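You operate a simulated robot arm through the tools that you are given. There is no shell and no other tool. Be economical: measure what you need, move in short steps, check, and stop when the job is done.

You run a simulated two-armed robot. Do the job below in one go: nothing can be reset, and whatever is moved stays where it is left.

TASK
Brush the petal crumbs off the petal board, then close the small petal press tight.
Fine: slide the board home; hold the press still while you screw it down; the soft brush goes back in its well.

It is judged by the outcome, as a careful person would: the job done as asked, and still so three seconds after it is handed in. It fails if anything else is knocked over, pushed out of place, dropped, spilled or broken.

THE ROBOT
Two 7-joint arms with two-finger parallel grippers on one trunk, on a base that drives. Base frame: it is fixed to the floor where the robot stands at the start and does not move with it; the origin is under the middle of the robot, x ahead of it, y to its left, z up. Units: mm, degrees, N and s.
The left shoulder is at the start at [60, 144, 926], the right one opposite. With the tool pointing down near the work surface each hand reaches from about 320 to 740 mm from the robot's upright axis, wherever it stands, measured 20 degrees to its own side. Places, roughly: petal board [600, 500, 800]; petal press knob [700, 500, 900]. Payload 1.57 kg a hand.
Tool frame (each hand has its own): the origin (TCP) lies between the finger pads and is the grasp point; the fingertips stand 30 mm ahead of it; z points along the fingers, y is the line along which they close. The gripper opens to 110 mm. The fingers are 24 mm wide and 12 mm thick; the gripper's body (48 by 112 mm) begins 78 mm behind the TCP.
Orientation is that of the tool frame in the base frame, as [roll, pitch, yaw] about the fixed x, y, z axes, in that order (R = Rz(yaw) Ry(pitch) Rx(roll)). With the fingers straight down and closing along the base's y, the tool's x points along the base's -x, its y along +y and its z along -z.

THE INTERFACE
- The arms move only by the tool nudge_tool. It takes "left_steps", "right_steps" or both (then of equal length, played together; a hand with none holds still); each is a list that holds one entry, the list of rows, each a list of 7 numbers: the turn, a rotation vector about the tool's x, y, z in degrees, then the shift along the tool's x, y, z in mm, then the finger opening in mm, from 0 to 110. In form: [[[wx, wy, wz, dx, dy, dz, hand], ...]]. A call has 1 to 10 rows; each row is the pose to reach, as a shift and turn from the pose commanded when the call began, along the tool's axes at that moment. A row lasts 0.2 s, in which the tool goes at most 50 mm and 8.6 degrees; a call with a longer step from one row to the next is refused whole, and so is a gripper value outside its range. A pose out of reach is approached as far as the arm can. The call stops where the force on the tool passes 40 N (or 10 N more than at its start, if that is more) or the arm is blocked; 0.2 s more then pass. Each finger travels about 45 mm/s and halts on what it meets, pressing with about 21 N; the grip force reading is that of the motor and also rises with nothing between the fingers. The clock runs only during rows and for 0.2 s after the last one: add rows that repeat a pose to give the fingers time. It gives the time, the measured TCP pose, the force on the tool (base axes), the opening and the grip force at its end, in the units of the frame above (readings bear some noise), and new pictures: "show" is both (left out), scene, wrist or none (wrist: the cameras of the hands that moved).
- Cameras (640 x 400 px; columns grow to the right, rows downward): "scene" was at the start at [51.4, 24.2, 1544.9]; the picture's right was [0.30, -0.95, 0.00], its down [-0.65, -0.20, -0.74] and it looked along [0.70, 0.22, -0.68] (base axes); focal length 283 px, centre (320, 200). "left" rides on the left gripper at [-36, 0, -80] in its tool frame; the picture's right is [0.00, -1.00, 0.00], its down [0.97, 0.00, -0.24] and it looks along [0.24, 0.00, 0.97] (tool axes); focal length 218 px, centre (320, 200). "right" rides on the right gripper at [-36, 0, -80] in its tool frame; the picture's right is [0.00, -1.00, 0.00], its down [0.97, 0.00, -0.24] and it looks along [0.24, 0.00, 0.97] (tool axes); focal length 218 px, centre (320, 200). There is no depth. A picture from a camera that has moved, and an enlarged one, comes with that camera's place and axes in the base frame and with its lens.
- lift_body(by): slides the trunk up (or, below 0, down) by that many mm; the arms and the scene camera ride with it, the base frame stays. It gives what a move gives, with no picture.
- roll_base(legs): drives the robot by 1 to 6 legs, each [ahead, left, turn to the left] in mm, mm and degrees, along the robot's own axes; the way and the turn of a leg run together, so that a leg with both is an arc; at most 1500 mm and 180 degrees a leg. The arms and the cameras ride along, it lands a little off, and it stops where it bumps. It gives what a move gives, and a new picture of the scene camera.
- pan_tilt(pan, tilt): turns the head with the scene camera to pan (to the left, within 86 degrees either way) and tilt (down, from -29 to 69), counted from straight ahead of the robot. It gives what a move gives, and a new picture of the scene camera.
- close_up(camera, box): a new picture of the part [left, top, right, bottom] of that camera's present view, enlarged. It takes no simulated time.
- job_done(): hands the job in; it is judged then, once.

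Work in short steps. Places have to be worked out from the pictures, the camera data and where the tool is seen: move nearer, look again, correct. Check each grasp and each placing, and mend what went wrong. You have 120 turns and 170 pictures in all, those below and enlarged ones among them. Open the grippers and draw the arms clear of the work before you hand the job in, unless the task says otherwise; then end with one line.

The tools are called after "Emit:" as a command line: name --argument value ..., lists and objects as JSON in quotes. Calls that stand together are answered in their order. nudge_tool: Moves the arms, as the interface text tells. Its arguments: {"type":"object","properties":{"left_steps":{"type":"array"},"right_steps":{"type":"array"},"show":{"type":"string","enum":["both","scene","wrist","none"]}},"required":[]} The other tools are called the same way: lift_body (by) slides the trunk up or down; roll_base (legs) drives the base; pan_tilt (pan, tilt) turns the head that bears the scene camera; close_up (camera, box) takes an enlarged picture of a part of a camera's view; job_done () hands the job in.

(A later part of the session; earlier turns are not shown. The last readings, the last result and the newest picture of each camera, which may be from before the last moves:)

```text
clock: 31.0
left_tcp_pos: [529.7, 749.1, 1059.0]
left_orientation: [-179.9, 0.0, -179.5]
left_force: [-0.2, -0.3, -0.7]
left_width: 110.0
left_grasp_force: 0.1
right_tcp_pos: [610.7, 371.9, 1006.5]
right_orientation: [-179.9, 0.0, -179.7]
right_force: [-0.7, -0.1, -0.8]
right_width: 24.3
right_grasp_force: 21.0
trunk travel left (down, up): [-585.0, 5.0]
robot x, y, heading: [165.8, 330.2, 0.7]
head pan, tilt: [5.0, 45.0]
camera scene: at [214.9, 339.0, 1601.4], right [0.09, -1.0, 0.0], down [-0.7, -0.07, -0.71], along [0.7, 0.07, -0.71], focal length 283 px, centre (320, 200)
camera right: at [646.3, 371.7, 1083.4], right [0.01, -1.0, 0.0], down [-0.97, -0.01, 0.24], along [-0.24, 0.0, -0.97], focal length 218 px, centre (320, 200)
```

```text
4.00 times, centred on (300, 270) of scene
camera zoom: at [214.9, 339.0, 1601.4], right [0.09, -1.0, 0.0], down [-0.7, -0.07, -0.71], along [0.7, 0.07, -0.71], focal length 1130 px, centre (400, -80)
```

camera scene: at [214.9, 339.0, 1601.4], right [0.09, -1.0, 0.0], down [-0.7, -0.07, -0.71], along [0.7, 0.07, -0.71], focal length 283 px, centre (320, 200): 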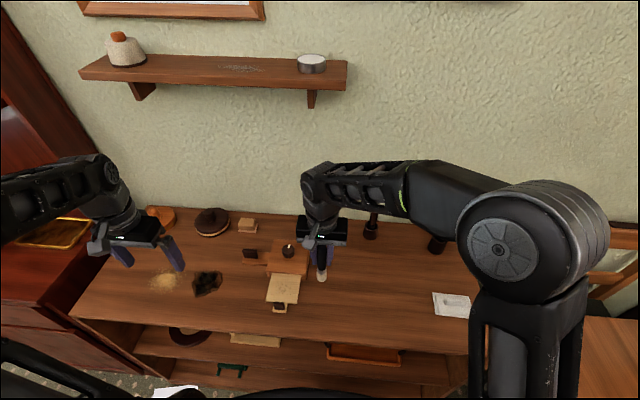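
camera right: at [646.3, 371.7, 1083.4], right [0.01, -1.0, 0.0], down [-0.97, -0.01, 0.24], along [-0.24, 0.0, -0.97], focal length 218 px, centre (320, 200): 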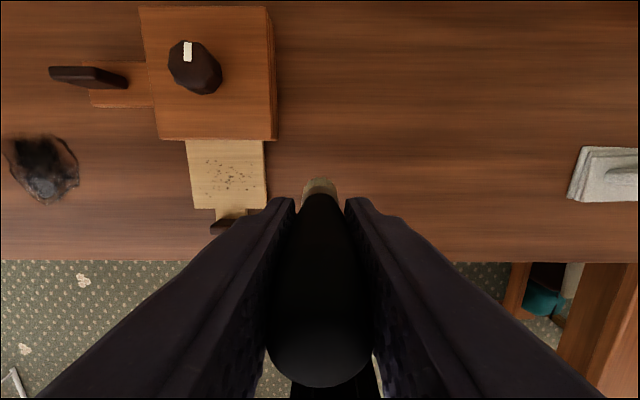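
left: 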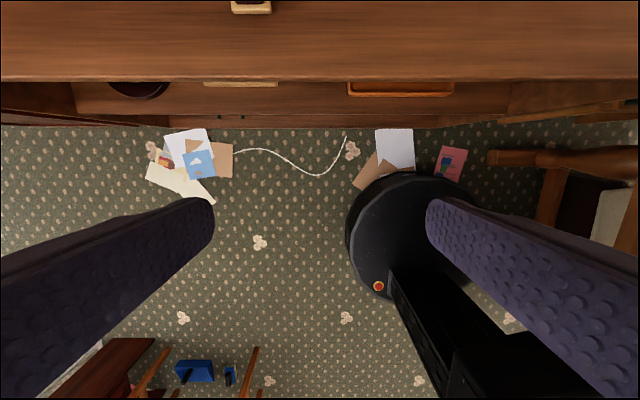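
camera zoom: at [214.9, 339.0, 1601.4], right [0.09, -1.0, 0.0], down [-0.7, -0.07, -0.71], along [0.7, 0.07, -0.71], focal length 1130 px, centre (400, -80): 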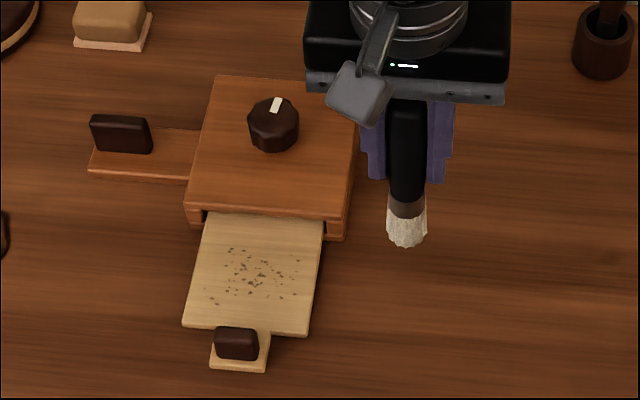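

The top view gives the board at x 567–651, y 440–531, with crumbs at x 588–630, y 455–517. I bring the brush over the board's left edge and lower it to just above.

Emit:
nudge_tool --right_steps '[[[0, 0, 0, 2, 45, 0, 10], [0, 0, 0, 2, 90, 0, 10], [0, 0, 0, 2, 125, 0, 10], [0, 0, 0, 2, 150, 20, 10], [0, 0, 0, 2, 150, 45, 10], [0, 0, 0, 2, 150, 60, 10], [0, 0, 0, 2, 150, 60, 10]]]'

Emit:
close_up --camera "scene" --box '[220, 220, 380, 320]'

```text
clock: 32.6
left_tcp_pos: [530.3, 749.3, 1060.8]
left_orientation: [180.0, 0.1, -179.6]
left_force: [0.0, -0.2, 0.3]
left_width: 110.0
left_grasp_force: 0.1
right_tcp_pos: [607.5, 520.1, 944.2]
right_orientation: [-179.9, -0.1, -179.7]
right_force: [0.2, -0.3, -0.7]
right_width: 24.5
right_grasp_force: 20.4
trunk travel left (down, up): [-585.0, 5.0]
robot x, y, heading: [160.8, 332.4, 0.1]
head pan, tilt: [5.0, 45.0]
camera scene: at [215.4, 337.7, 1601.4], right [0.09, -1.0, 0.0], down [-0.7, -0.07, -0.71], along [0.7, 0.07, -0.71], focal length 283 px, centre (320, 200)
camera right: at [643.8, 519.7, 1022.4], right [0.01, -1.0, 0.0], down [-0.97, -0.01, 0.24], along [-0.24, 0.0, -0.97], focal length 218 px, centre (320, 200)
```

scene: 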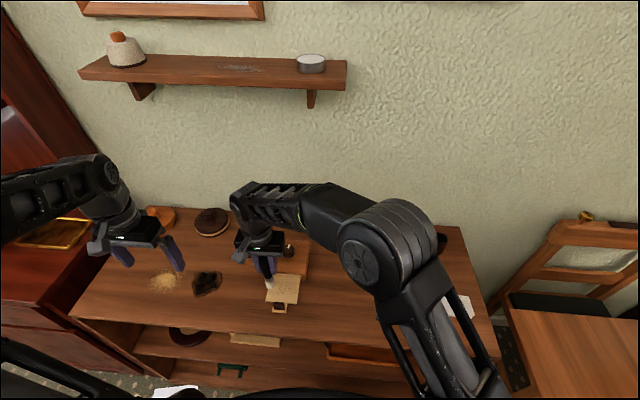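
right: 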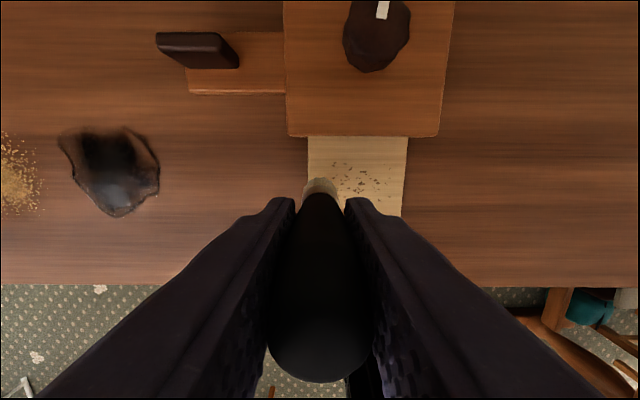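

```text
4.00 times, centred on (300, 270) of scene
camera zoom: at [215.4, 337.7, 1601.4], right [0.09, -1.0, 0.0], down [-0.7, -0.07, -0.71], along [0.7, 0.07, -0.71], focal length 1130 px, centre (400, -80)
```

zoom: 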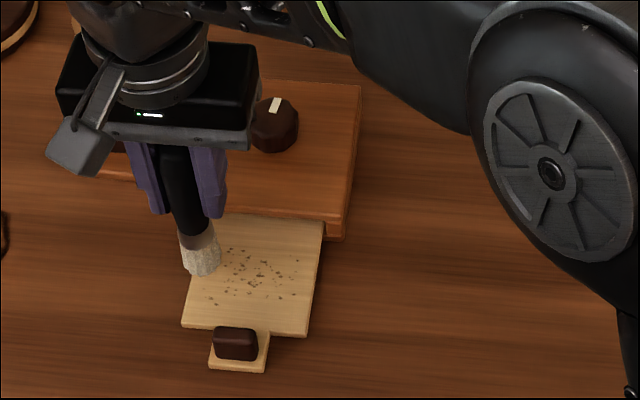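

The tip is now only 5–15 mm above the board. I lower it in small steps and watch the force.

Emit:
nudge_tool --right_steps '[[[0, 0, 0, 0, 0, 3, 10], [0, 0, 0, 0, 0, 6, 10], [0, 0, 0, 0, 0, 8, 10], [0, 0, 0, 0, 0, 8, 10]]]' --show "none"

Emit:
close_up --camera "scene" --box '[240, 255, 320, 305]'

```text
clock: 33.6
left_tcp_pos: [531.1, 748.8, 1058.6]
left_orientation: [-180.0, 0.0, -179.6]
left_force: [0.5, -0.5, -0.5]
left_width: 110.1
left_grasp_force: 0.0
right_tcp_pos: [605.3, 519.2, 936.7]
right_orientation: [179.9, 0.0, -179.6]
right_force: [-0.2, 0.2, -0.3]
right_width: 24.7
right_grasp_force: 21.4
trunk travel left (down, up): [-585.0, 5.0]
robot x, y, heading: [162.2, 328.4, 0.4]
head pan, tilt: [5.0, 45.0]
```

```text
8.00 times, centred on (280, 280) of scene
camera zoom: at [215.5, 338.0, 1601.3], right [0.09, -1.0, 0.0], down [-0.7, -0.07, -0.71], along [0.7, 0.07, -0.71], focal length 2261 px, centre (640, -440)
```

zoom: 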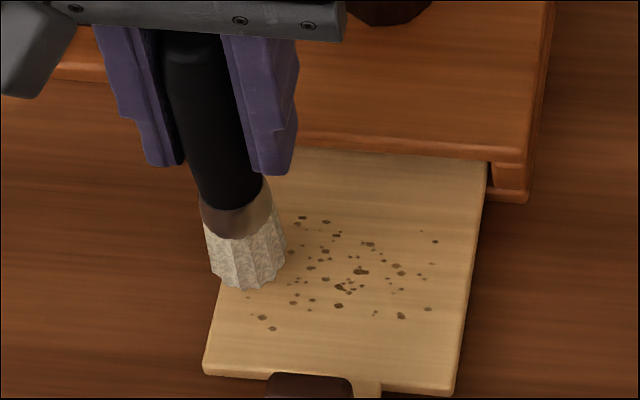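

No contact yet, so I go down further in 2 mm steps.

Emit:
nudge_tool --right_steps '[[[0, 0, 0, 0, 0, 2, 10], [0, 0, 0, 0, 0, 4, 10], [0, 0, 0, 0, 0, 6, 10], [0, 0, 0, 0, 0, 6, 10]]]' --show "none"

Emit:
nudge_tool --right_steps '[[[0, 0, 0, 0, 0, 2, 10], [0, 0, 0, 0, 0, 4, 10], [0, 0, 0, 0, 0, 4, 10]]]' --show "none"

Emit:
close_up --camera "scene" --box '[240, 255, 320, 305]'

```text
clock: 34.6
left_tcp_pos: [529.2, 748.6, 1059.3]
left_orientation: [180.0, 0.0, -179.6]
left_force: [0.2, -0.1, -0.3]
left_width: 110.2
left_grasp_force: 0.1
right_tcp_pos: [606.3, 519.7, 930.0]
right_orientation: [-180.0, 0.0, -179.7]
right_force: [0.0, 0.7, 0.8]
right_width: 24.2
right_grasp_force: 20.8
trunk travel left (down, up): [-585.0, 5.0]
robot x, y, heading: [159.2, 328.0, 0.3]
head pan, tilt: [5.0, 45.0]
```

```text
clock: 35.4
left_tcp_pos: [529.7, 748.1, 1060.3]
left_orientation: [180.0, 0.0, -179.6]
left_force: [-0.1, -1.0, -0.2]
left_width: 109.9
left_grasp_force: 0.0
right_tcp_pos: [605.0, 519.4, 925.8]
right_orientation: [180.0, 0.1, -179.6]
right_force: [-0.3, 0.6, -0.3]
right_width: 24.4
right_grasp_force: 20.8
trunk travel left (down, up): [-585.0, 5.0]
robot x, y, heading: [166.9, 333.0, 0.2]
head pan, tilt: [5.0, 45.0]
```

```text
8.00 times, centred on (280, 280) of scene
camera zoom: at [215.5, 337.9, 1601.3], right [0.09, -1.0, 0.0], down [-0.7, -0.07, -0.71], along [0.7, 0.07, -0.71], focal length 2261 px, centre (640, -440)
```

zoom: 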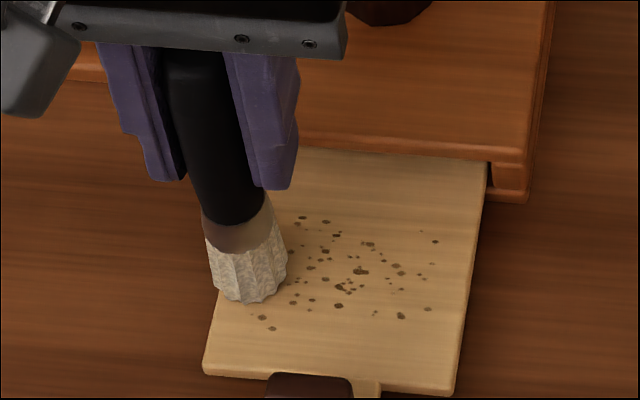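

Still no contact at 925.8. I go lower.

Emit:
nudge_tool --right_steps '[[[0, 0, 0, 0, 0, 2, 10], [0, 0, 0, 0, 0, 4, 10], [0, 0, 0, 0, 0, 4, 10]]]' --show "none"

Emit:
nudge_tool --right_steps '[[[0, 0, 0, 0, 0, 2, 10], [0, 0, 0, 0, 0, 3, 10], [0, 0, 0, 0, 0, 3, 10]]]' --show "none"

Emit:
close_up --camera "scene" --box '[240, 255, 320, 305]'

```text
clock: 36.2
left_tcp_pos: [530.3, 748.2, 1058.9]
left_orientation: [-179.9, 0.0, -179.6]
left_force: [0.1, -1.4, 0.1]
left_width: 109.9
left_grasp_force: 0.1
right_tcp_pos: [605.6, 519.7, 921.9]
right_orientation: [179.8, 0.1, -179.6]
right_force: [-0.5, 1.1, 4.9]
right_width: 24.4
right_grasp_force: 21.5
trunk travel left (down, up): [-585.0, 5.0]
robot x, y, heading: [164.5, 329.1, 0.4]
head pan, tilt: [5.0, 45.0]
```

```text
clock: 37.0
left_tcp_pos: [529.1, 748.4, 1060.0]
left_orientation: [-180.0, -0.1, -179.6]
left_force: [-0.7, -0.1, 0.3]
left_width: 110.0
left_grasp_force: 0.0
right_tcp_pos: [604.9, 519.5, 919.4]
right_orientation: [179.9, 0.1, -179.6]
right_force: [-1.4, -0.5, 14.4]
right_width: 24.6
right_grasp_force: 21.0
trunk travel left (down, up): [-585.0, 5.0]
robot x, y, heading: [158.1, 329.8, 0.3]
head pan, tilt: [5.0, 45.0]
```

```text
8.00 times, centred on (280, 280) of scene
camera zoom: at [214.2, 337.3, 1601.5], right [0.09, -1.0, 0.0], down [-0.7, -0.07, -0.71], along [0.7, 0.07, -0.71], focal length 2261 px, centre (640, -440)
```

zoom: 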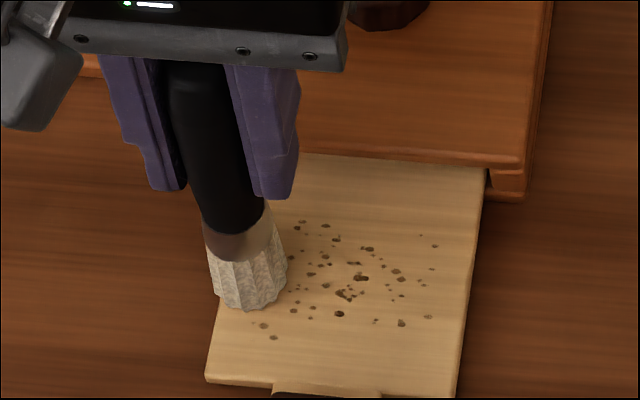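

Contact is at about z 922 and the force is now 14 N. I ease up 2 mm for a light touch and sweep right off the board's edge, then lift and return to the next lane.

Emit:
nudge_tool --right_steps '[[[0, 0, 0, 0, -22, -2, 10], [0, 0, 0, 0, -44, -2, 10], [0, 0, 0, 0, -66, -2, 10], [0, 0, 0, 0, -88, -2, 10], [0, 0, 0, 0, -108, -2, 10], [0, 0, 0, 0, -112, -30, 10], [0, 0, 0, -19, -70, -30, 10], [0, 0, 0, -19, -25, -30, 10], [0, 0, 0, -19, 3, -25, 10], [0, 0, 0, -19, 3, -3, 10]]]' --show "none"

Emit:
close_up --camera "scene" --box '[240, 235, 352, 305]'

```text
clock: 39.2
left_tcp_pos: [530.2, 747.2, 1061.1]
left_orientation: [180.0, 0.0, -179.6]
left_force: [-0.6, 0.3, 0.2]
left_width: 109.9
left_grasp_force: 0.0
right_tcp_pos: [624.4, 523.8, 923.0]
right_orientation: [179.9, 0.2, -179.7]
right_force: [-1.5, -0.5, 10.5]
right_width: 24.4
right_grasp_force: 21.4
trunk travel left (down, up): [-585.0, 5.0]
robot x, y, heading: [161.1, 327.0, 0.6]
head pan, tilt: [5.0, 45.0]
```

```text
5.71 times, centred on (296, 270) of scene
camera zoom: at [214.1, 336.9, 1601.7], right [0.09, -1.0, 0.0], down [-0.7, -0.07, -0.71], along [0.7, 0.07, -0.71], focal length 1615 px, centre (457, -200)
```

zoom: 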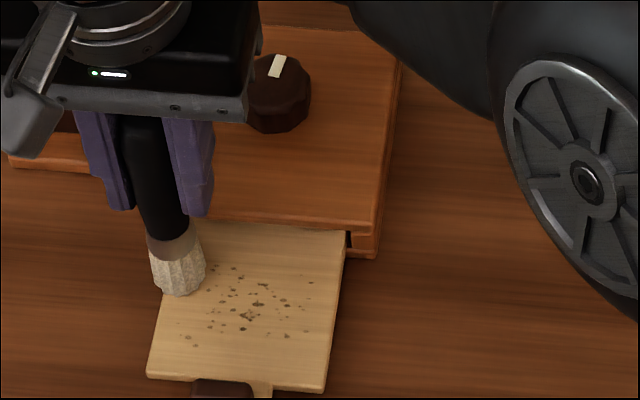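

The crumbs look much as before, so that pass may have been too light. I sweep this lane with firmer contact and check partway.

Emit:
nudge_tool --right_steps '[[[0, 0, 0, 0, -15, 1, 10], [0, 0, 0, 0, -30, 1, 10], [0, 0, 0, 0, -45, 1, 10], [0, 0, 0, 0, -60, 1, 10]]]' --show "none"

Emit:
close_up --camera "scene" --box '[240, 235, 352, 305]'

```text
clock: 40.2
left_tcp_pos: [529.2, 748.1, 1060.0]
left_orientation: [-180.0, 0.0, -179.6]
left_force: [-0.2, -1.0, -0.5]
left_width: 110.3
left_grasp_force: 0.1
right_tcp_pos: [625.0, 462.6, 919.6]
right_orientation: [180.0, 0.1, -179.6]
right_force: [-0.3, 5.3, 15.6]
right_width: 24.8
right_grasp_force: 21.1
trunk travel left (down, up): [-585.0, 5.0]
robot x, y, heading: [164.2, 325.2, 0.3]
head pan, tilt: [5.0, 45.0]
```

```text
5.71 times, centred on (296, 270) of scene
camera zoom: at [213.9, 338.1, 1601.4], right [0.09, -1.0, 0.0], down [-0.7, -0.07, -0.71], along [0.7, 0.07, -0.71], focal length 1615 px, centre (457, -200)
```

zoom: 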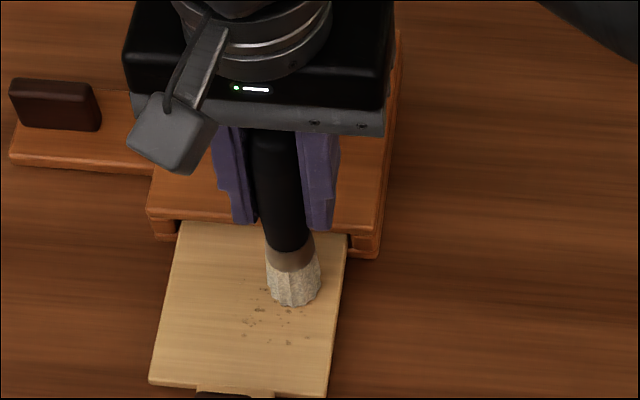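

That works: the passed area is clean with about 15 N. I finish the stroke off the edge, then come back for the nearer lane at x≈603.

Emit:
nudge_tool --right_steps '[[[0, 0, 0, 0, -18, 0, 10], [0, 0, 0, 0, -36, 0, 10], [0, 0, 0, 0, -52, 0, 10], [0, 0, 0, 0, -55, -30, 10], [0, 0, 0, 22, -20, -30, 10], [0, 0, 0, 22, 25, -30, 10], [0, 0, 0, 22, 62, -25, 10], [0, 0, 0, 22, 62, -3, 10], [0, 0, 0, 22, 62, 0, 10]]]' --show "none"

Emit:
close_up --camera "scene" --box '[240, 235, 352, 305]'

```text
clock: 42.2
left_tcp_pos: [528.8, 748.9, 1060.8]
left_orientation: [-180.0, -0.1, -179.6]
left_force: [-0.6, 0.3, -0.2]
left_width: 110.0
left_grasp_force: 0.0
right_tcp_pos: [602.2, 525.4, 920.2]
right_orientation: [179.9, 0.1, -179.6]
right_force: [-1.0, -0.1, 4.4]
right_width: 24.3
right_grasp_force: 20.7
trunk travel left (down, up): [-585.0, 5.0]
robot x, y, heading: [161.5, 329.5, 0.4]
head pan, tilt: [5.0, 45.0]
```

```text
5.71 times, centred on (296, 270) of scene
camera zoom: at [214.9, 338.0, 1601.5], right [0.09, -1.0, 0.0], down [-0.7, -0.07, -0.71], along [0.7, 0.07, -0.71], focal length 1615 px, centre (457, -200)
```

zoom: 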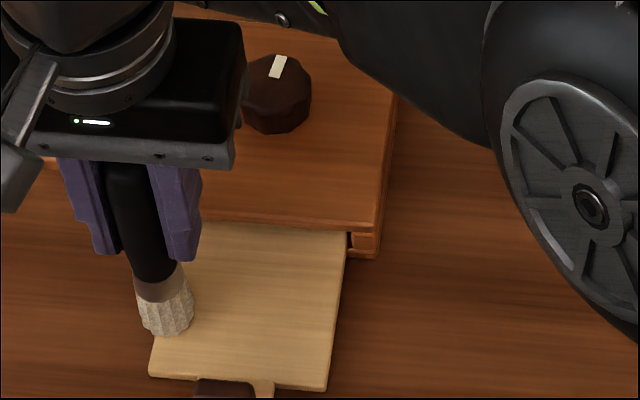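

The board looks clean already. I make one more full pass in this nearer lane for good measure, then lift clear.

Emit:
nudge_tool --right_steps '[[[0, 0, 0, 2, -10, 3, 10], [0, 0, 0, 8, -30, 3, 10], [0, 0, 0, 10, -50, 3, 10], [0, 0, 0, 10, -70, 3, 10], [0, 0, 0, 10, -90, 3, 10], [0, 0, 0, 10, -110, 2, 10], [0, 0, 0, 10, -115, -30, 10], [0, 0, 0, 10, -125, -75, 10], [0, 0, 0, 10, -150, -85, 10]]]' --show "wrist"

Emit:
close_up --camera "scene" --box '[240, 235, 352, 305]'

```text
clock: 44.2
left_tcp_pos: [529.5, 748.1, 1059.7]
left_orientation: [179.9, 0.1, -179.6]
left_force: [-0.2, 0.3, -0.3]
left_width: 110.0
left_grasp_force: 0.0
right_tcp_pos: [594.4, 372.7, 1006.1]
right_orientation: [-179.9, -0.1, -179.5]
right_force: [0.2, 0.3, -0.3]
right_width: 23.8
right_grasp_force: 20.8
trunk travel left (down, up): [-585.0, 5.0]
robot x, y, heading: [162.8, 335.6, 0.6]
head pan, tilt: [5.0, 45.0]
camera right: at [630.3, 372.4, 1084.3], right [0.01, -1.0, 0.0], down [-0.97, -0.01, 0.24], along [-0.24, 0.0, -0.97], focal length 218 px, centre (320, 200)
```

right: 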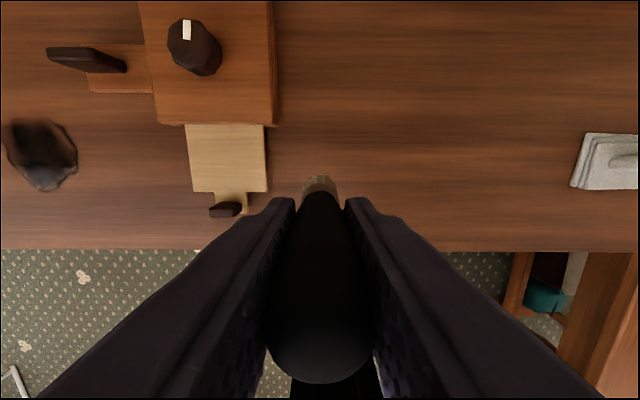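

```text
5.71 times, centred on (296, 270) of scene
camera zoom: at [215.4, 337.0, 1601.3], right [0.09, -1.0, 0.0], down [-0.7, -0.07, -0.71], along [0.7, 0.07, -0.71], focal length 1615 px, centre (457, -200)
```

zoom: 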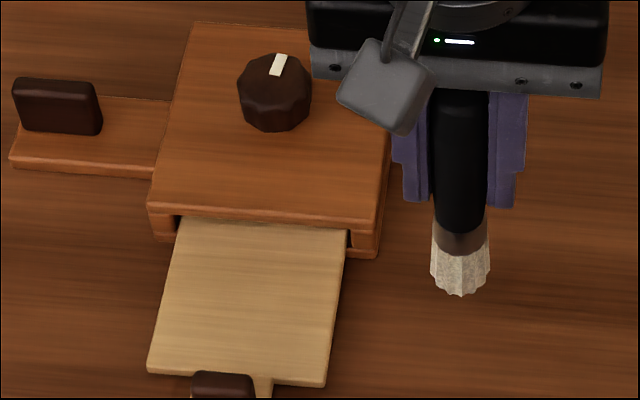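

Board clean, and the press hasn't moved. I carry the brush back toward its well, stopping short to check alignment.

Emit:
nudge_tool --right_steps '[[[0, 0, 0, -15, -42, 0, 10], [0, 0, 0, -32, -84, 0, 10], [0, 0, 0, -50, -126, 0, 10], [0, 0, 0, -68, -168, 0, 10], [0, 0, 0, -86, -210, 0, 10], [0, 0, 0, -104, -252, 0, 10], [0, 0, 0, -122, -294, 0, 10], [0, 0, 0, -140, -336, 0, 10], [0, 0, 0, -165, -374, 0, 10], [0, 0, 0, -165, -374, 0, 10]]]' --show "wrist"

Emit:
close_up --camera "scene" --box '[390, 180, 490, 243]'

```text
clock: 46.4
left_tcp_pos: [530.3, 749.2, 1058.6]
left_orientation: [179.9, 0.1, -179.6]
left_force: [-0.2, 0.1, -0.6]
left_width: 109.9
left_grasp_force: 0.0
right_tcp_pos: [761.4, 2.5, 1005.0]
right_orientation: [179.9, 0.0, -179.7]
right_force: [1.3, 0.1, 0.5]
right_width: 24.0
right_grasp_force: 21.2
trunk travel left (down, up): [-585.0, 5.0]
robot x, y, heading: [159.0, 329.6, 0.4]
head pan, tilt: [5.0, 45.0]
camera right: at [797.1, 1.8, 1083.8], right [0.01, -1.0, 0.0], down [-0.97, -0.01, 0.24], along [-0.24, 0.0, -0.97], focal length 218 px, centre (320, 200)
```

right: 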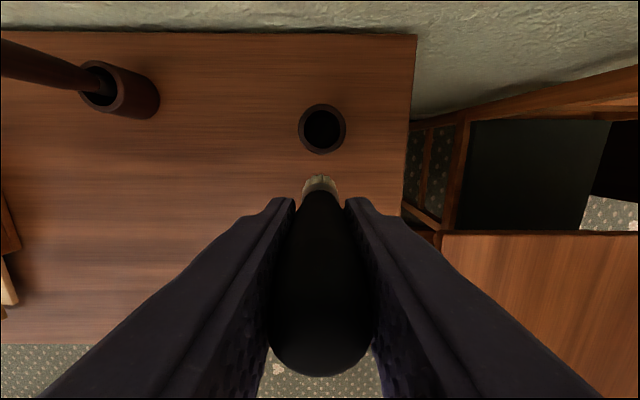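

```text
6.35 times, centred on (440, 212) of scene
camera zoom: at [214.8, 338.3, 1601.4], right [0.09, -1.0, 0.0], down [-0.7, -0.07, -0.71], along [0.7, 0.07, -0.71], focal length 1794 px, centre (-442, 127)
```

zoom: 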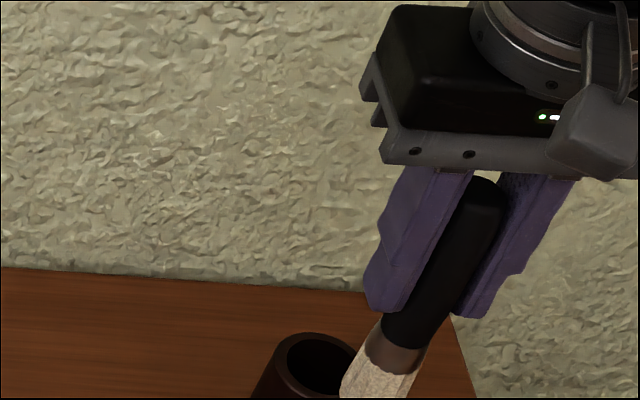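

The well centre works out at (815, -2), matching where the brush was lifted. I move over it and lower it partway in.

Emit:
nudge_tool --right_steps '[[[0, 0, 0, -30, -3, 5, 10], [0, 0, 0, -53, -5, 20, 10], [0, 0, 0, -53, -5, 26, 10], [0, 0, 0, -53, -5, 42, 10], [0, 0, 0, -53, -5, 58, 10], [0, 0, 0, -53, -5, 58, 10]]]' --show "wrist"

Emit:
close_up --camera "scene" --box '[390, 190, 490, 253]'

```text
clock: 47.8
left_tcp_pos: [530.4, 749.2, 1059.6]
left_orientation: [180.0, 0.0, -179.6]
left_force: [0.6, -0.3, -0.7]
left_width: 109.9
left_grasp_force: 0.1
right_tcp_pos: [815.4, -2.4, 945.6]
right_orientation: [180.0, 0.0, -179.6]
right_force: [0.9, -0.2, -0.4]
right_width: 24.1
right_grasp_force: 21.1
trunk travel left (down, up): [-585.0, 5.0]
robot x, y, heading: [161.2, 331.1, 0.4]
head pan, tilt: [5.0, 45.0]
camera right: at [851.6, -2.8, 1024.0], right [0.01, -1.0, 0.0], down [-0.97, -0.01, 0.24], along [-0.24, 0.0, -0.97], focal length 218 px, centre (320, 200)
```

right: 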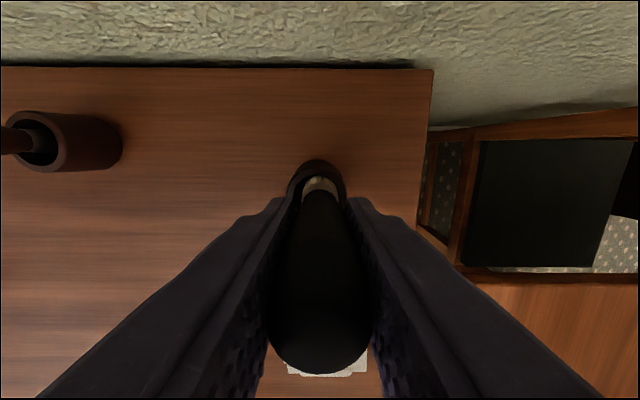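

```text
6.35 times, centred on (440, 222) of scene
camera zoom: at [215.4, 337.8, 1601.3], right [0.09, -1.0, 0.0], down [-0.7, -0.07, -0.71], along [0.7, 0.07, -0.71], focal length 1794 px, centre (-442, 64)
```

zoom: 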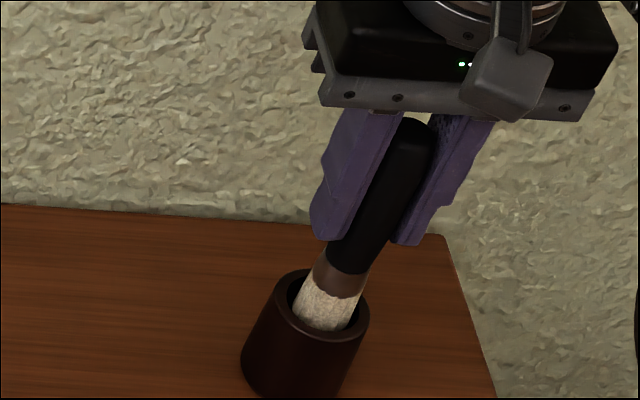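

The tip is inside the well, centred and with no side force. I lower it gently to the bottom.

Emit:
nudge_tool --right_steps '[[[0, 0, 0, 0, 0, 10, 10], [0, 0, 0, 0, 0, 20, 10], [0, 0, 0, 0, 0, 27, 10], [0, 0, 0, 0, 0, 31, 10], [0, 0, 0, 0, 0, 34, 10], [0, 0, 0, 0, 0, 34, 10]]]' --show "none"

```text
clock: 49.2
left_tcp_pos: [529.6, 750.0, 1059.4]
left_orientation: [-180.0, 0.0, -179.6]
left_force: [0.0, -0.2, 0.3]
left_width: 109.7
left_grasp_force: 0.1
right_tcp_pos: [814.5, -3.6, 915.7]
right_orientation: [179.9, 0.3, -179.6]
right_force: [-0.4, 0.4, 9.8]
right_width: 24.1
right_grasp_force: 20.5
trunk travel left (down, up): [-585.0, 5.0]
robot x, y, heading: [160.4, 329.7, 0.4]
head pan, tilt: [5.0, 45.0]
```

The bottom is reached with 10 N. I ease up 2 mm, open, back off and rise clear.

Emit:
nudge_tool --right_steps '[[[0, 0, 0, 0, 0, -3, 10], [0, 0, 0, 0, 0, -3, 30], [0, 0, 0, 0, 0, -3, 50], [0, 0, 0, 0, 0, -3, 70], [0, 0, 0, 0, 0, -3, 70], [0, 0, 0, 40, 0, -3, 70], [0, 0, 0, 80, 0, -3, 70], [0, 0, 0, 80, 0, -45, 70], [0, 0, 0, 80, 0, -80, 70], [0, 0, 0, 110, 20, -80, 70]]]' --show "wrist"

Emit:
close_up --camera "scene" --box '[340, 180, 500, 280]'

```text
clock: 51.4
left_tcp_pos: [529.5, 749.5, 1060.0]
left_orientation: [180.0, 0.0, -179.6]
left_force: [-0.3, 0.8, -0.4]
left_width: 110.1
left_grasp_force: 0.1
right_tcp_pos: [703.3, 16.2, 994.3]
right_orientation: [179.9, 0.2, -179.6]
right_force: [0.2, -0.6, -0.3]
right_width: 70.1
right_grasp_force: 0.1
trunk travel left (down, up): [-585.0, 5.0]
robot x, y, heading: [159.9, 331.1, 0.6]
head pan, tilt: [5.0, 45.0]
camera right: at [738.7, 16.6, 1071.7], right [0.01, -1.0, 0.0], down [-0.97, -0.01, 0.24], along [-0.24, 0.0, -0.97], focal length 218 px, centre (320, 200)
```

right: 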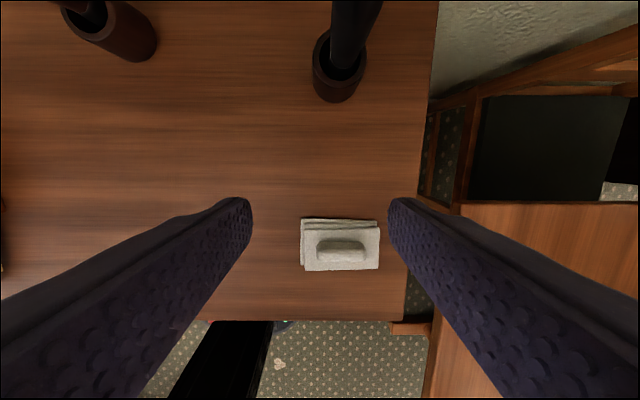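

```text
4.00 times, centred on (420, 230) of scene
camera zoom: at [214.1, 338.5, 1601.4], right [0.09, -1.0, 0.0], down [-0.7, -0.07, -0.71], along [0.7, 0.07, -0.71], focal length 1130 px, centre (-80, 80)
```

zoom: 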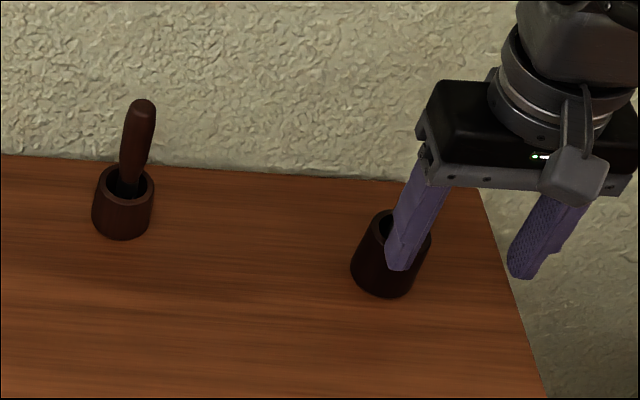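

Both brushes stand in their wells. Now the press: I bring the left hand nearer, to look at the hold tab from above.

Emit:
nudge_tool --left_steps '[[[0, 0, 0, -25, -35, 0, 90], [0, 0, 0, -50, -70, 10, 80], [0, 0, 0, -75, -105, 20, 70], [0, 0, 0, -100, -140, 30, 60], [0, 0, 0, -110, -155, 40, 60], [0, 0, 0, -110, -155, 40, 60]]]' --right_steps '[[[0, 0, 0, 20, 30, 0, 70], [0, 0, 0, 40, 60, 0, 70], [0, 0, 0, 60, 100, 0, 70], [0, 0, 0, 80, 140, 0, 70], [0, 0, 0, 100, 180, 0, 70], [0, 0, 0, 100, 200, 0, 70]]]'

```text
clock: 52.8
left_tcp_pos: [643.2, 594.2, 1020.2]
left_orientation: [-179.9, 0.0, -179.6]
left_force: [0.6, 0.5, 0.1]
left_width: 60.1
left_grasp_force: 0.1
right_tcp_pos: [605.3, 215.7, 994.7]
right_orientation: [-180.0, 0.0, -179.7]
right_force: [0.6, 0.5, -0.2]
right_width: 69.8
right_grasp_force: 0.1
trunk travel left (down, up): [-585.0, 5.0]
robot x, y, heading: [164.1, 335.9, 0.5]
head pan, tilt: [5.0, 45.0]
camera scene: at [215.8, 338.0, 1601.3], right [0.09, -1.0, 0.0], down [-0.7, -0.07, -0.71], along [0.7, 0.07, -0.71], focal length 283 px, centre (320, 200)
camera right: at [642.1, 215.4, 1072.4], right [0.01, -1.0, 0.0], down [-0.97, -0.01, 0.24], along [-0.24, 0.0, -0.97], focal length 218 px, centre (320, 200)
camera left: at [678.7, 596.3, 1099.5], right [0.01, -1.0, 0.0], down [-0.97, -0.01, 0.24], along [-0.24, 0.0, -0.97], focal length 218 px, centre (320, 200)
```

scene: 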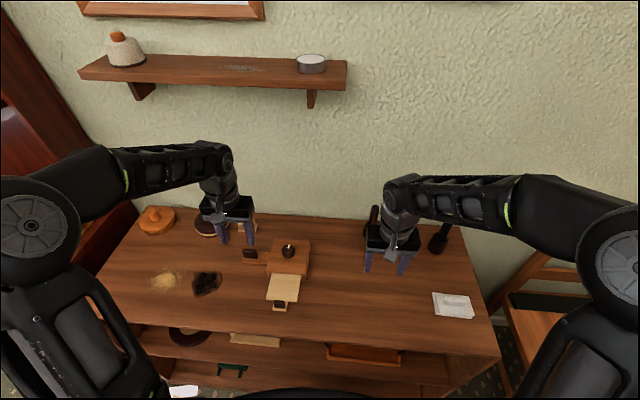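
right: 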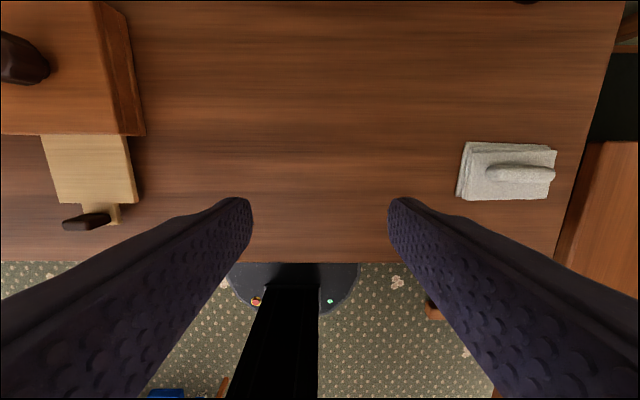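
left: 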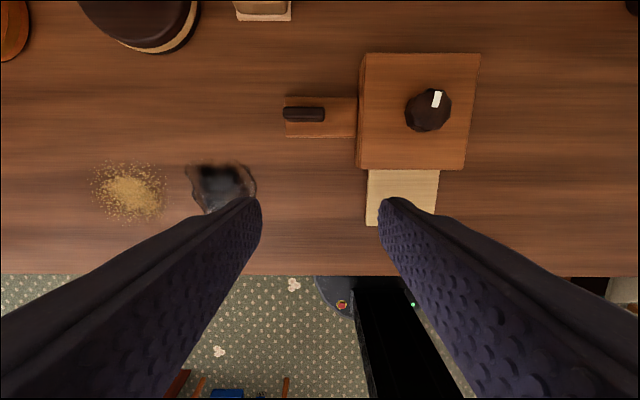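

The hold tab is a 46 × 12 mm upright plate at about (716, 616), with its top near z 828. The knob triangulates to about (717, 487, 860). I turn the left hand 90° so it closes along x across the thin plate, and move over it.

Emit:
nudge_tool --left_steps '[[[0, 0, -8.5, -10, 4, 5, 60], [0, 0, -17, -20, 8, 10, 60], [0, 0, -25.5, -30, 12, 20, 60], [0, 0, -34, -40, 16, 30, 60], [0, 0, -42.5, -50, 20, 40, 60], [0, 0, -51, -60, 22, 50, 60], [0, 0, -59.5, -70, 22, 60, 60], [0, 0, -68, -73, 22, 70, 60], [0, 0, -76.5, -73, 22, 70, 60], [0, 0, -85, -73, 22, 70, 60]]]' --show "wrist"

```text
clock: 55.0
left_tcp_pos: [713.5, 617.2, 950.0]
left_orientation: [180.0, 0.0, -94.4]
left_force: [0.1, 0.1, 0.6]
left_width: 60.1
left_grasp_force: 0.0
right_tcp_pos: [606.7, 215.7, 995.1]
right_orientation: [-179.9, 0.0, -179.5]
right_force: [-0.1, -0.7, 0.6]
right_width: 70.1
right_grasp_force: 0.2
trunk travel left (down, up): [-585.0, 5.0]
robot x, y, heading: [164.3, 331.5, 0.7]
head pan, tilt: [5.0, 45.0]
camera left: at [716.2, 654.7, 1029.2], right [1.0, -0.08, 0.0], down [-0.08, -0.97, 0.24], along [-0.02, -0.24, -0.97], focal length 218 px, centre (320, 200)
```

left: 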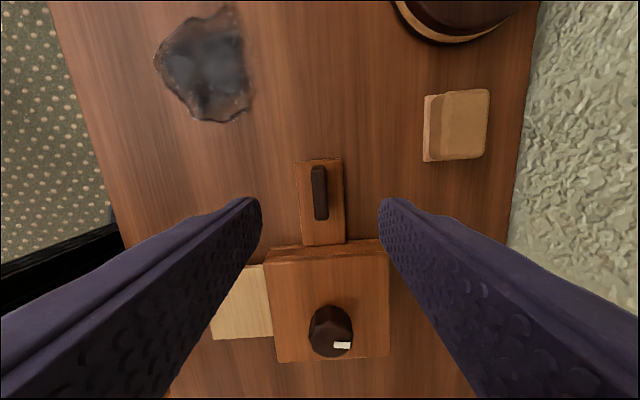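

The plate is centred between the fingers, at about (712, 611). I trim the yaw and position, then lower toward it.

Emit:
nudge_tool --left_steps '[[[0, 0, -4.4, 5, 1, 25, 60], [0, 0, -4.4, 5, 1, 50, 60], [0, 0, -4.4, 5, 1, 75, 60], [0, 0, -4.4, 5, 1, 85, 60], [0, 0, -4.4, 5, 1, 85, 60]]]' --show "both"

Emit:
close_up --camera "scene" --box '[210, 210, 322, 280]'

```text
clock: 56.2
left_tcp_pos: [712.3, 612.7, 863.1]
left_orientation: [180.0, 0.1, -90.2]
left_force: [0.4, 0.5, -0.2]
left_width: 59.9
left_grasp_force: 0.1
right_tcp_pos: [606.0, 214.9, 994.6]
right_orientation: [-180.0, -0.1, -179.7]
right_force: [0.1, 0.0, 0.1]
right_width: 69.9
right_grasp_force: 0.1
trunk travel left (down, up): [-585.0, 5.0]
robot x, y, heading: [159.5, 329.5, 0.5]
head pan, tilt: [5.0, 45.0]
camera scene: at [215.6, 337.8, 1601.3], right [0.09, -1.0, 0.0], down [-0.7, -0.07, -0.71], along [0.7, 0.07, -0.71], focal length 283 px, centre (320, 200)
camera left: at [711.3, 650.6, 942.8], right [1.0, 0.0, 0.0], down [0.0, -0.97, 0.24], along [0.0, -0.24, -0.97], focal length 218 px, centre (320, 200)
```

scene: 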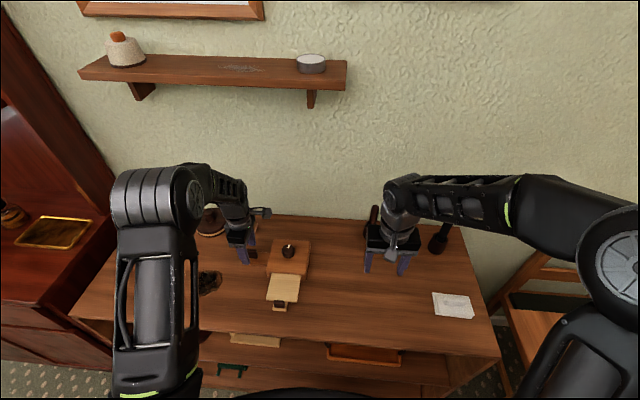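
left: 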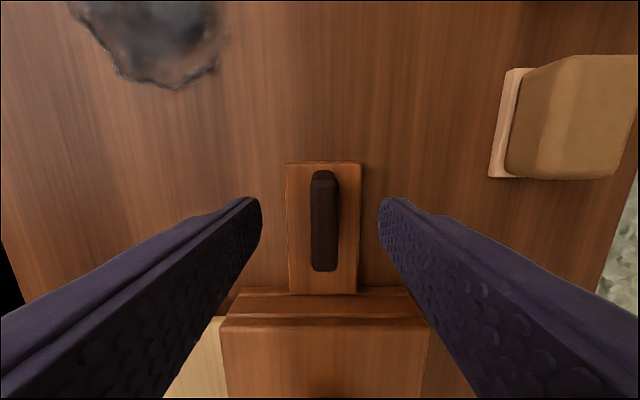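

```text
5.71 times, centred on (266, 245) of scene
camera zoom: at [215.6, 337.8, 1601.3], right [0.09, -1.0, 0.0], down [-0.7, -0.07, -0.71], along [0.7, 0.07, -0.71], focal length 1615 px, centre (629, -57)
```

zoom: 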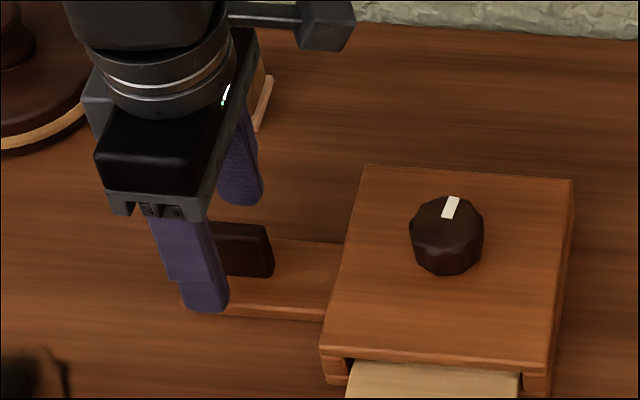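

The plate is centred and about 30 mm tall. I lower another 18 mm so the pads cover it, then close.

Emit:
nudge_tool --left_steps '[[[0, 0, 0, 0, 0, 6, 60], [0, 0, 0, 0, 0, 12, 60], [0, 0, 0, 0, 0, 18, 60], [0, 0, 0, 0, 0, 18, 45], [0, 0, 0, 0, 0, 18, 30], [0, 0, 0, 0, 0, 18, 15], [0, 0, 0, 0, 0, 18, 5], [0, 0, 0, 0, 0, 18, 5]]]' --show "wrist"

Emit:
close_up --camera "scene" --box '[210, 210, 322, 280]'

```text
clock: 58.0
left_tcp_pos: [712.7, 611.0, 847.7]
left_orientation: [-179.9, 0.0, -90.2]
left_force: [1.1, -0.3, 0.5]
left_width: 12.8
left_grasp_force: 21.0
right_tcp_pos: [606.3, 215.2, 993.4]
right_orientation: [-180.0, 0.0, -179.6]
right_force: [0.0, -0.2, -0.4]
right_width: 69.8
right_grasp_force: 0.1
trunk travel left (down, up): [-585.0, 5.0]
robot x, y, heading: [161.3, 333.1, 0.5]
head pan, tilt: [5.0, 45.0]
camera left: at [711.9, 649.7, 927.1], right [1.0, 0.0, 0.0], down [0.0, -0.97, 0.24], along [0.0, -0.24, -0.97], focal length 218 px, centre (320, 200)
```

left: 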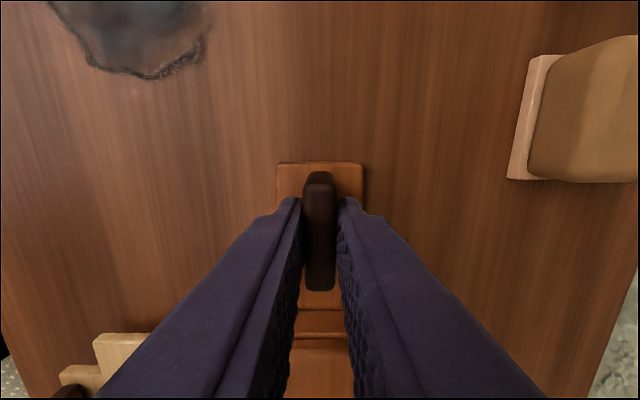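

```text
5.71 times, centred on (266, 245) of scene
camera zoom: at [215.6, 337.8, 1601.4], right [0.09, -1.0, 0.0], down [-0.7, -0.07, -0.71], along [0.7, 0.07, -0.71], focal length 1615 px, centre (629, -57)
```

zoom: 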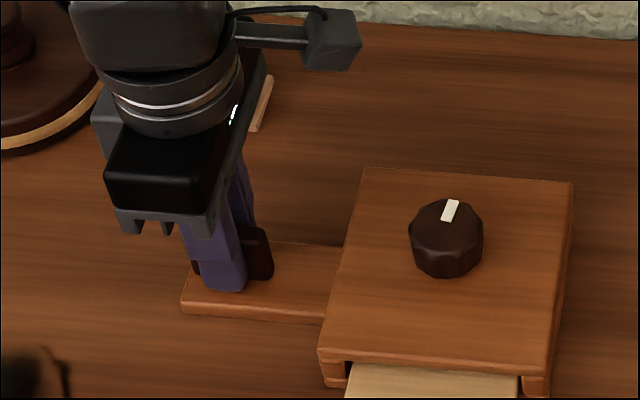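

The plate is held at width 12.8 with negligible side load, and the fingers block the press in x. Next I close the right hand and bring it in front of the board's pull, around (550, 490).

Emit:
nudge_tool --right_steps '[[[0, 0, 0, 12, 40, 0, 60], [0, 0, 0, 24, 80, 0, 50], [0, 0, 0, 36, 120, 0, 40], [0, 0, 0, 50, 160, 0, 30], [0, 0, 0, 70, 200, 0, 20], [0, 0, 0, 90, 240, 0, 10], [0, 0, 0, 100, 270, 20, 0], [0, 0, 0, 102, 274, 50, 0], [0, 0, 0, 102, 274, 70, 0]]]'

Emit:
close_up --camera "scene" --box '[220, 250, 332, 320]'

```text
clock: 60.0
left_tcp_pos: [711.9, 612.1, 847.1]
left_orientation: [-180.0, 0.0, -90.2]
left_force: [-1.5, -0.1, 2.8]
left_width: 12.8
left_grasp_force: 20.5
right_tcp_pos: [499.3, 489.3, 924.2]
right_orientation: [180.0, 0.0, -179.6]
right_force: [-0.3, 0.4, 0.2]
right_width: 0.0
right_grasp_force: 21.3
trunk travel left (down, up): [-585.0, 5.0]
robot x, y, heading: [161.6, 329.9, 0.2]
head pan, tilt: [5.0, 45.0]
camera scene: at [215.2, 337.8, 1601.4], right [0.09, -1.0, 0.0], down [-0.7, -0.07, -0.71], along [0.7, 0.07, -0.71], focal length 283 px, centre (320, 200)
camera right: at [534.9, 489.5, 1001.7], right [0.01, -1.0, 0.0], down [-0.97, -0.01, 0.24], along [-0.24, 0.0, -0.97], focal length 218 px, centre (320, 200)
```

scene: 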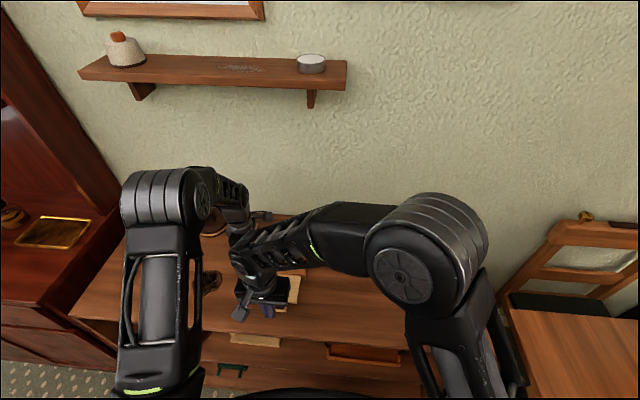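
right: 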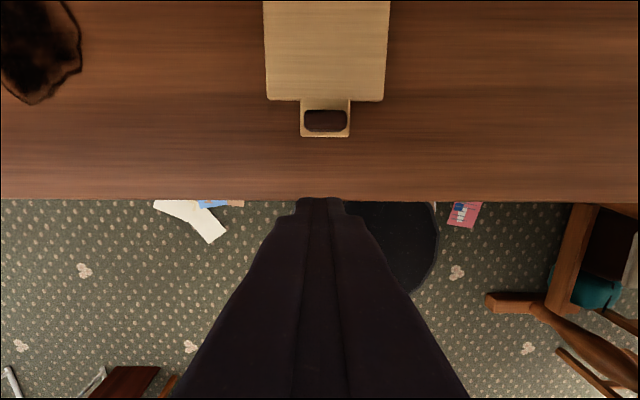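

```text
5.71 times, centred on (276, 285) of scene
camera zoom: at [215.2, 337.8, 1601.4], right [0.09, -1.0, 0.0], down [-0.7, -0.07, -0.71], along [0.7, 0.07, -0.71], focal length 1615 px, centre (571, -286)
```

zoom: 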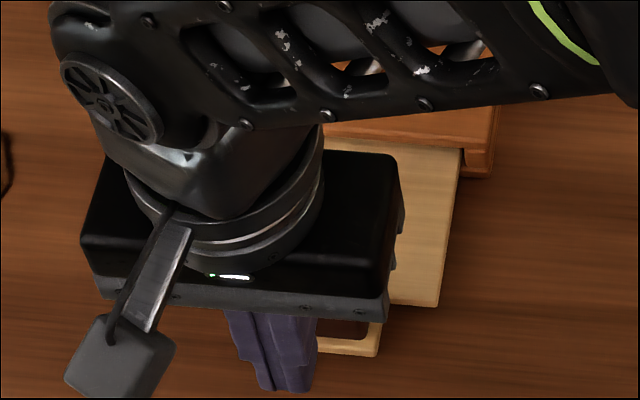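

The pull block's front face is near x 545, centred at y≈486. I lower the closed fingertips in front of it to z≈817, over the table edge strip.

Emit:
nudge_tool --right_steps '[[[0, 0, 0, -6, -3, 30, 0], [0, 0, 0, -10, -3, 55, 0], [0, 0, 0, -12, -3, 70, 0], [0, 0, 0, -12, -3, 77, 0], [0, 0, 0, -12, -3, 77, 0]]]' --show "wrist"

```text
clock: 61.2
left_tcp_pos: [710.8, 612.1, 848.5]
left_orientation: [-180.0, 0.0, -90.2]
left_force: [-2.2, -1.0, 2.1]
left_width: 12.9
left_grasp_force: 20.9
right_tcp_pos: [510.4, 486.9, 846.0]
right_orientation: [-180.0, 0.1, -179.6]
right_force: [-0.2, 0.3, 0.0]
right_width: 0.0
right_grasp_force: 20.8
trunk travel left (down, up): [-585.0, 5.0]
robot x, y, heading: [162.9, 330.3, 0.4]
head pan, tilt: [5.0, 45.0]
camera right: at [547.1, 486.5, 924.3], right [0.01, -1.0, 0.0], down [-0.97, -0.01, 0.24], along [-0.24, 0.0, -0.97], focal length 218 px, centre (320, 200)
```

right: 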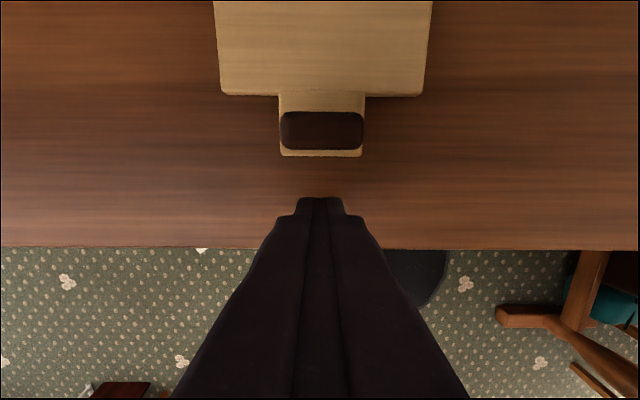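

Aligned with the pull. I push forward slowly and watch the force and the press.

Emit:
nudge_tool --right_steps '[[[0, 0, 0, -10, 0, 0, 0], [0, 0, 0, -20, 0, 0, 0], [0, 0, 0, -28, 0, 0, 0], [0, 0, 0, -36, 0, 0, 0], [0, 0, 0, -44, 0, 0, 0], [0, 0, 0, -52, 0, 0, 0], [0, 0, 0, -60, 0, 0, 0], [0, 0, 0, -68, 0, 0, 0]]]' --show "wrist"

```text
clock: 63.0
left_tcp_pos: [712.3, 612.3, 847.6]
left_orientation: [180.0, 0.0, -90.1]
left_force: [-0.8, 0.2, 1.2]
left_width: 12.8
left_grasp_force: 21.2
right_tcp_pos: [577.6, 486.0, 846.2]
right_orientation: [-179.9, 0.1, -179.6]
right_force: [0.3, -0.9, 0.8]
right_width: 0.0
right_grasp_force: 20.8
trunk travel left (down, up): [-585.0, 5.0]
robot x, y, heading: [163.0, 331.5, 0.1]
head pan, tilt: [5.0, 45.0]
camera right: at [614.9, 486.0, 924.5], right [0.01, -1.0, 0.0], down [-0.97, -0.01, 0.24], along [-0.24, 0.0, -0.97], focal length 218 px, centre (320, 200)
```

right: 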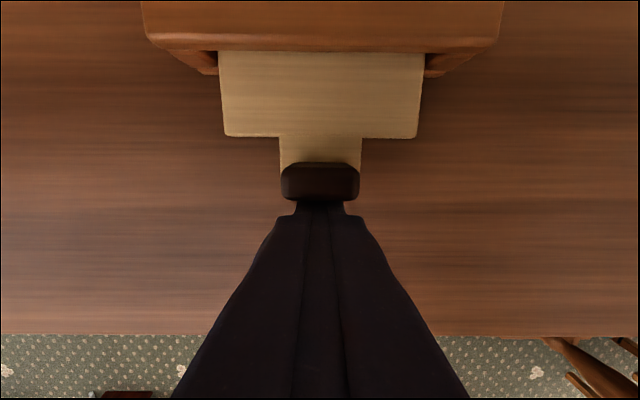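

The board slides in with little force. I keep pushing in short steps until it meets its stop.

Emit:
nudge_tool --right_steps '[[[0, 0, 0, -7, 0, 0, 0], [0, 0, 0, -14, 0, 0, 0], [0, 0, 0, -21, 0, 0, 0], [0, 0, 0, -27, 0, 0, 0], [0, 0, 0, -33, 0, 0, 0], [0, 0, 0, -38, 0, 0, 0], [0, 0, 0, -42, 0, 0, 0], [0, 0, 0, -46, 0, 0, 0]]]' --show "wrist"

```text
clock: 64.8
left_tcp_pos: [713.3, 612.9, 848.5]
left_orientation: [-179.9, 0.0, -90.2]
left_force: [12.0, 9.6, 0.5]
left_width: 15.9
left_grasp_force: 21.3
right_tcp_pos: [624.1, 485.2, 846.8]
right_orientation: [-179.8, -0.2, -179.6]
right_force: [-12.2, -8.4, -1.3]
right_width: 0.0
right_grasp_force: 20.8
trunk travel left (down, up): [-585.0, 5.0]
robot x, y, heading: [164.2, 331.0, 0.3]
head pan, tilt: [5.0, 45.0]
camera right: at [660.7, 485.6, 924.1], right [0.01, -1.0, 0.0], down [-0.97, -0.01, 0.24], along [-0.24, 0.0, -0.97], focal length 218 px, centre (320, 200)
```

right: 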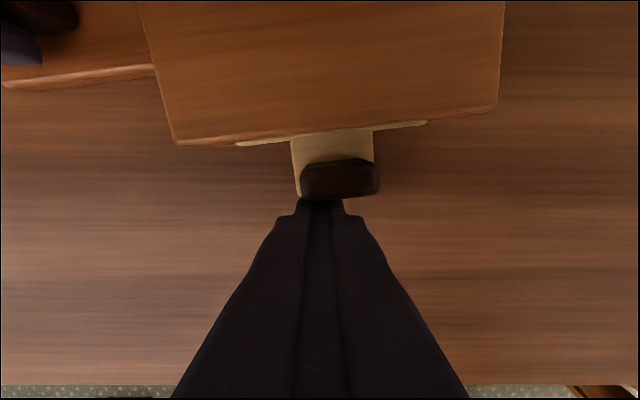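

The board reached its stop and then the push swung the press about 6° around my left grip. I back off at once and look.

Emit:
nudge_tool --right_steps '[[[0, 0, 0, 10, 0, 0, 0], [0, 0, 0, 30, 0, -10, 0], [0, 0, 0, 40, 0, -50, 0], [0, 0, 0, 40, -20, -90, 0], [0, 0, 0, 20, -60, -120, 0]]]' --show "both"

Emit:
close_up --camera "left" --box '[200, 150, 440, 400]'

```text
refused: row 5 steps farther than a row can; nothing moved
```

```text
1.60 times, centred on (320, 275) of left
camera zoom: at [712.2, 650.7, 927.5], right [1.0, 0.0, 0.0], down [0.0, -0.97, 0.24], along [0.0, -0.24, -0.97], focal length 349 px, centre (320, 80)
```

zoom: 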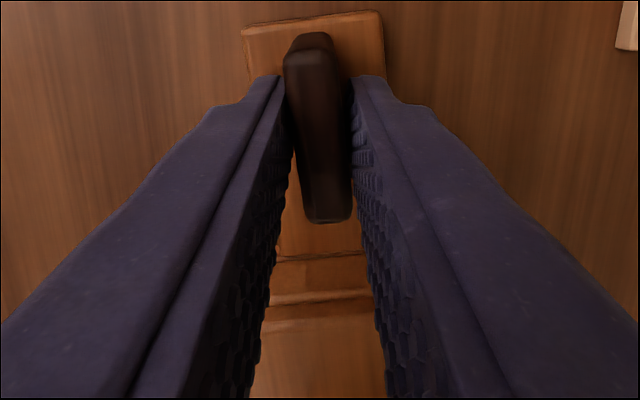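

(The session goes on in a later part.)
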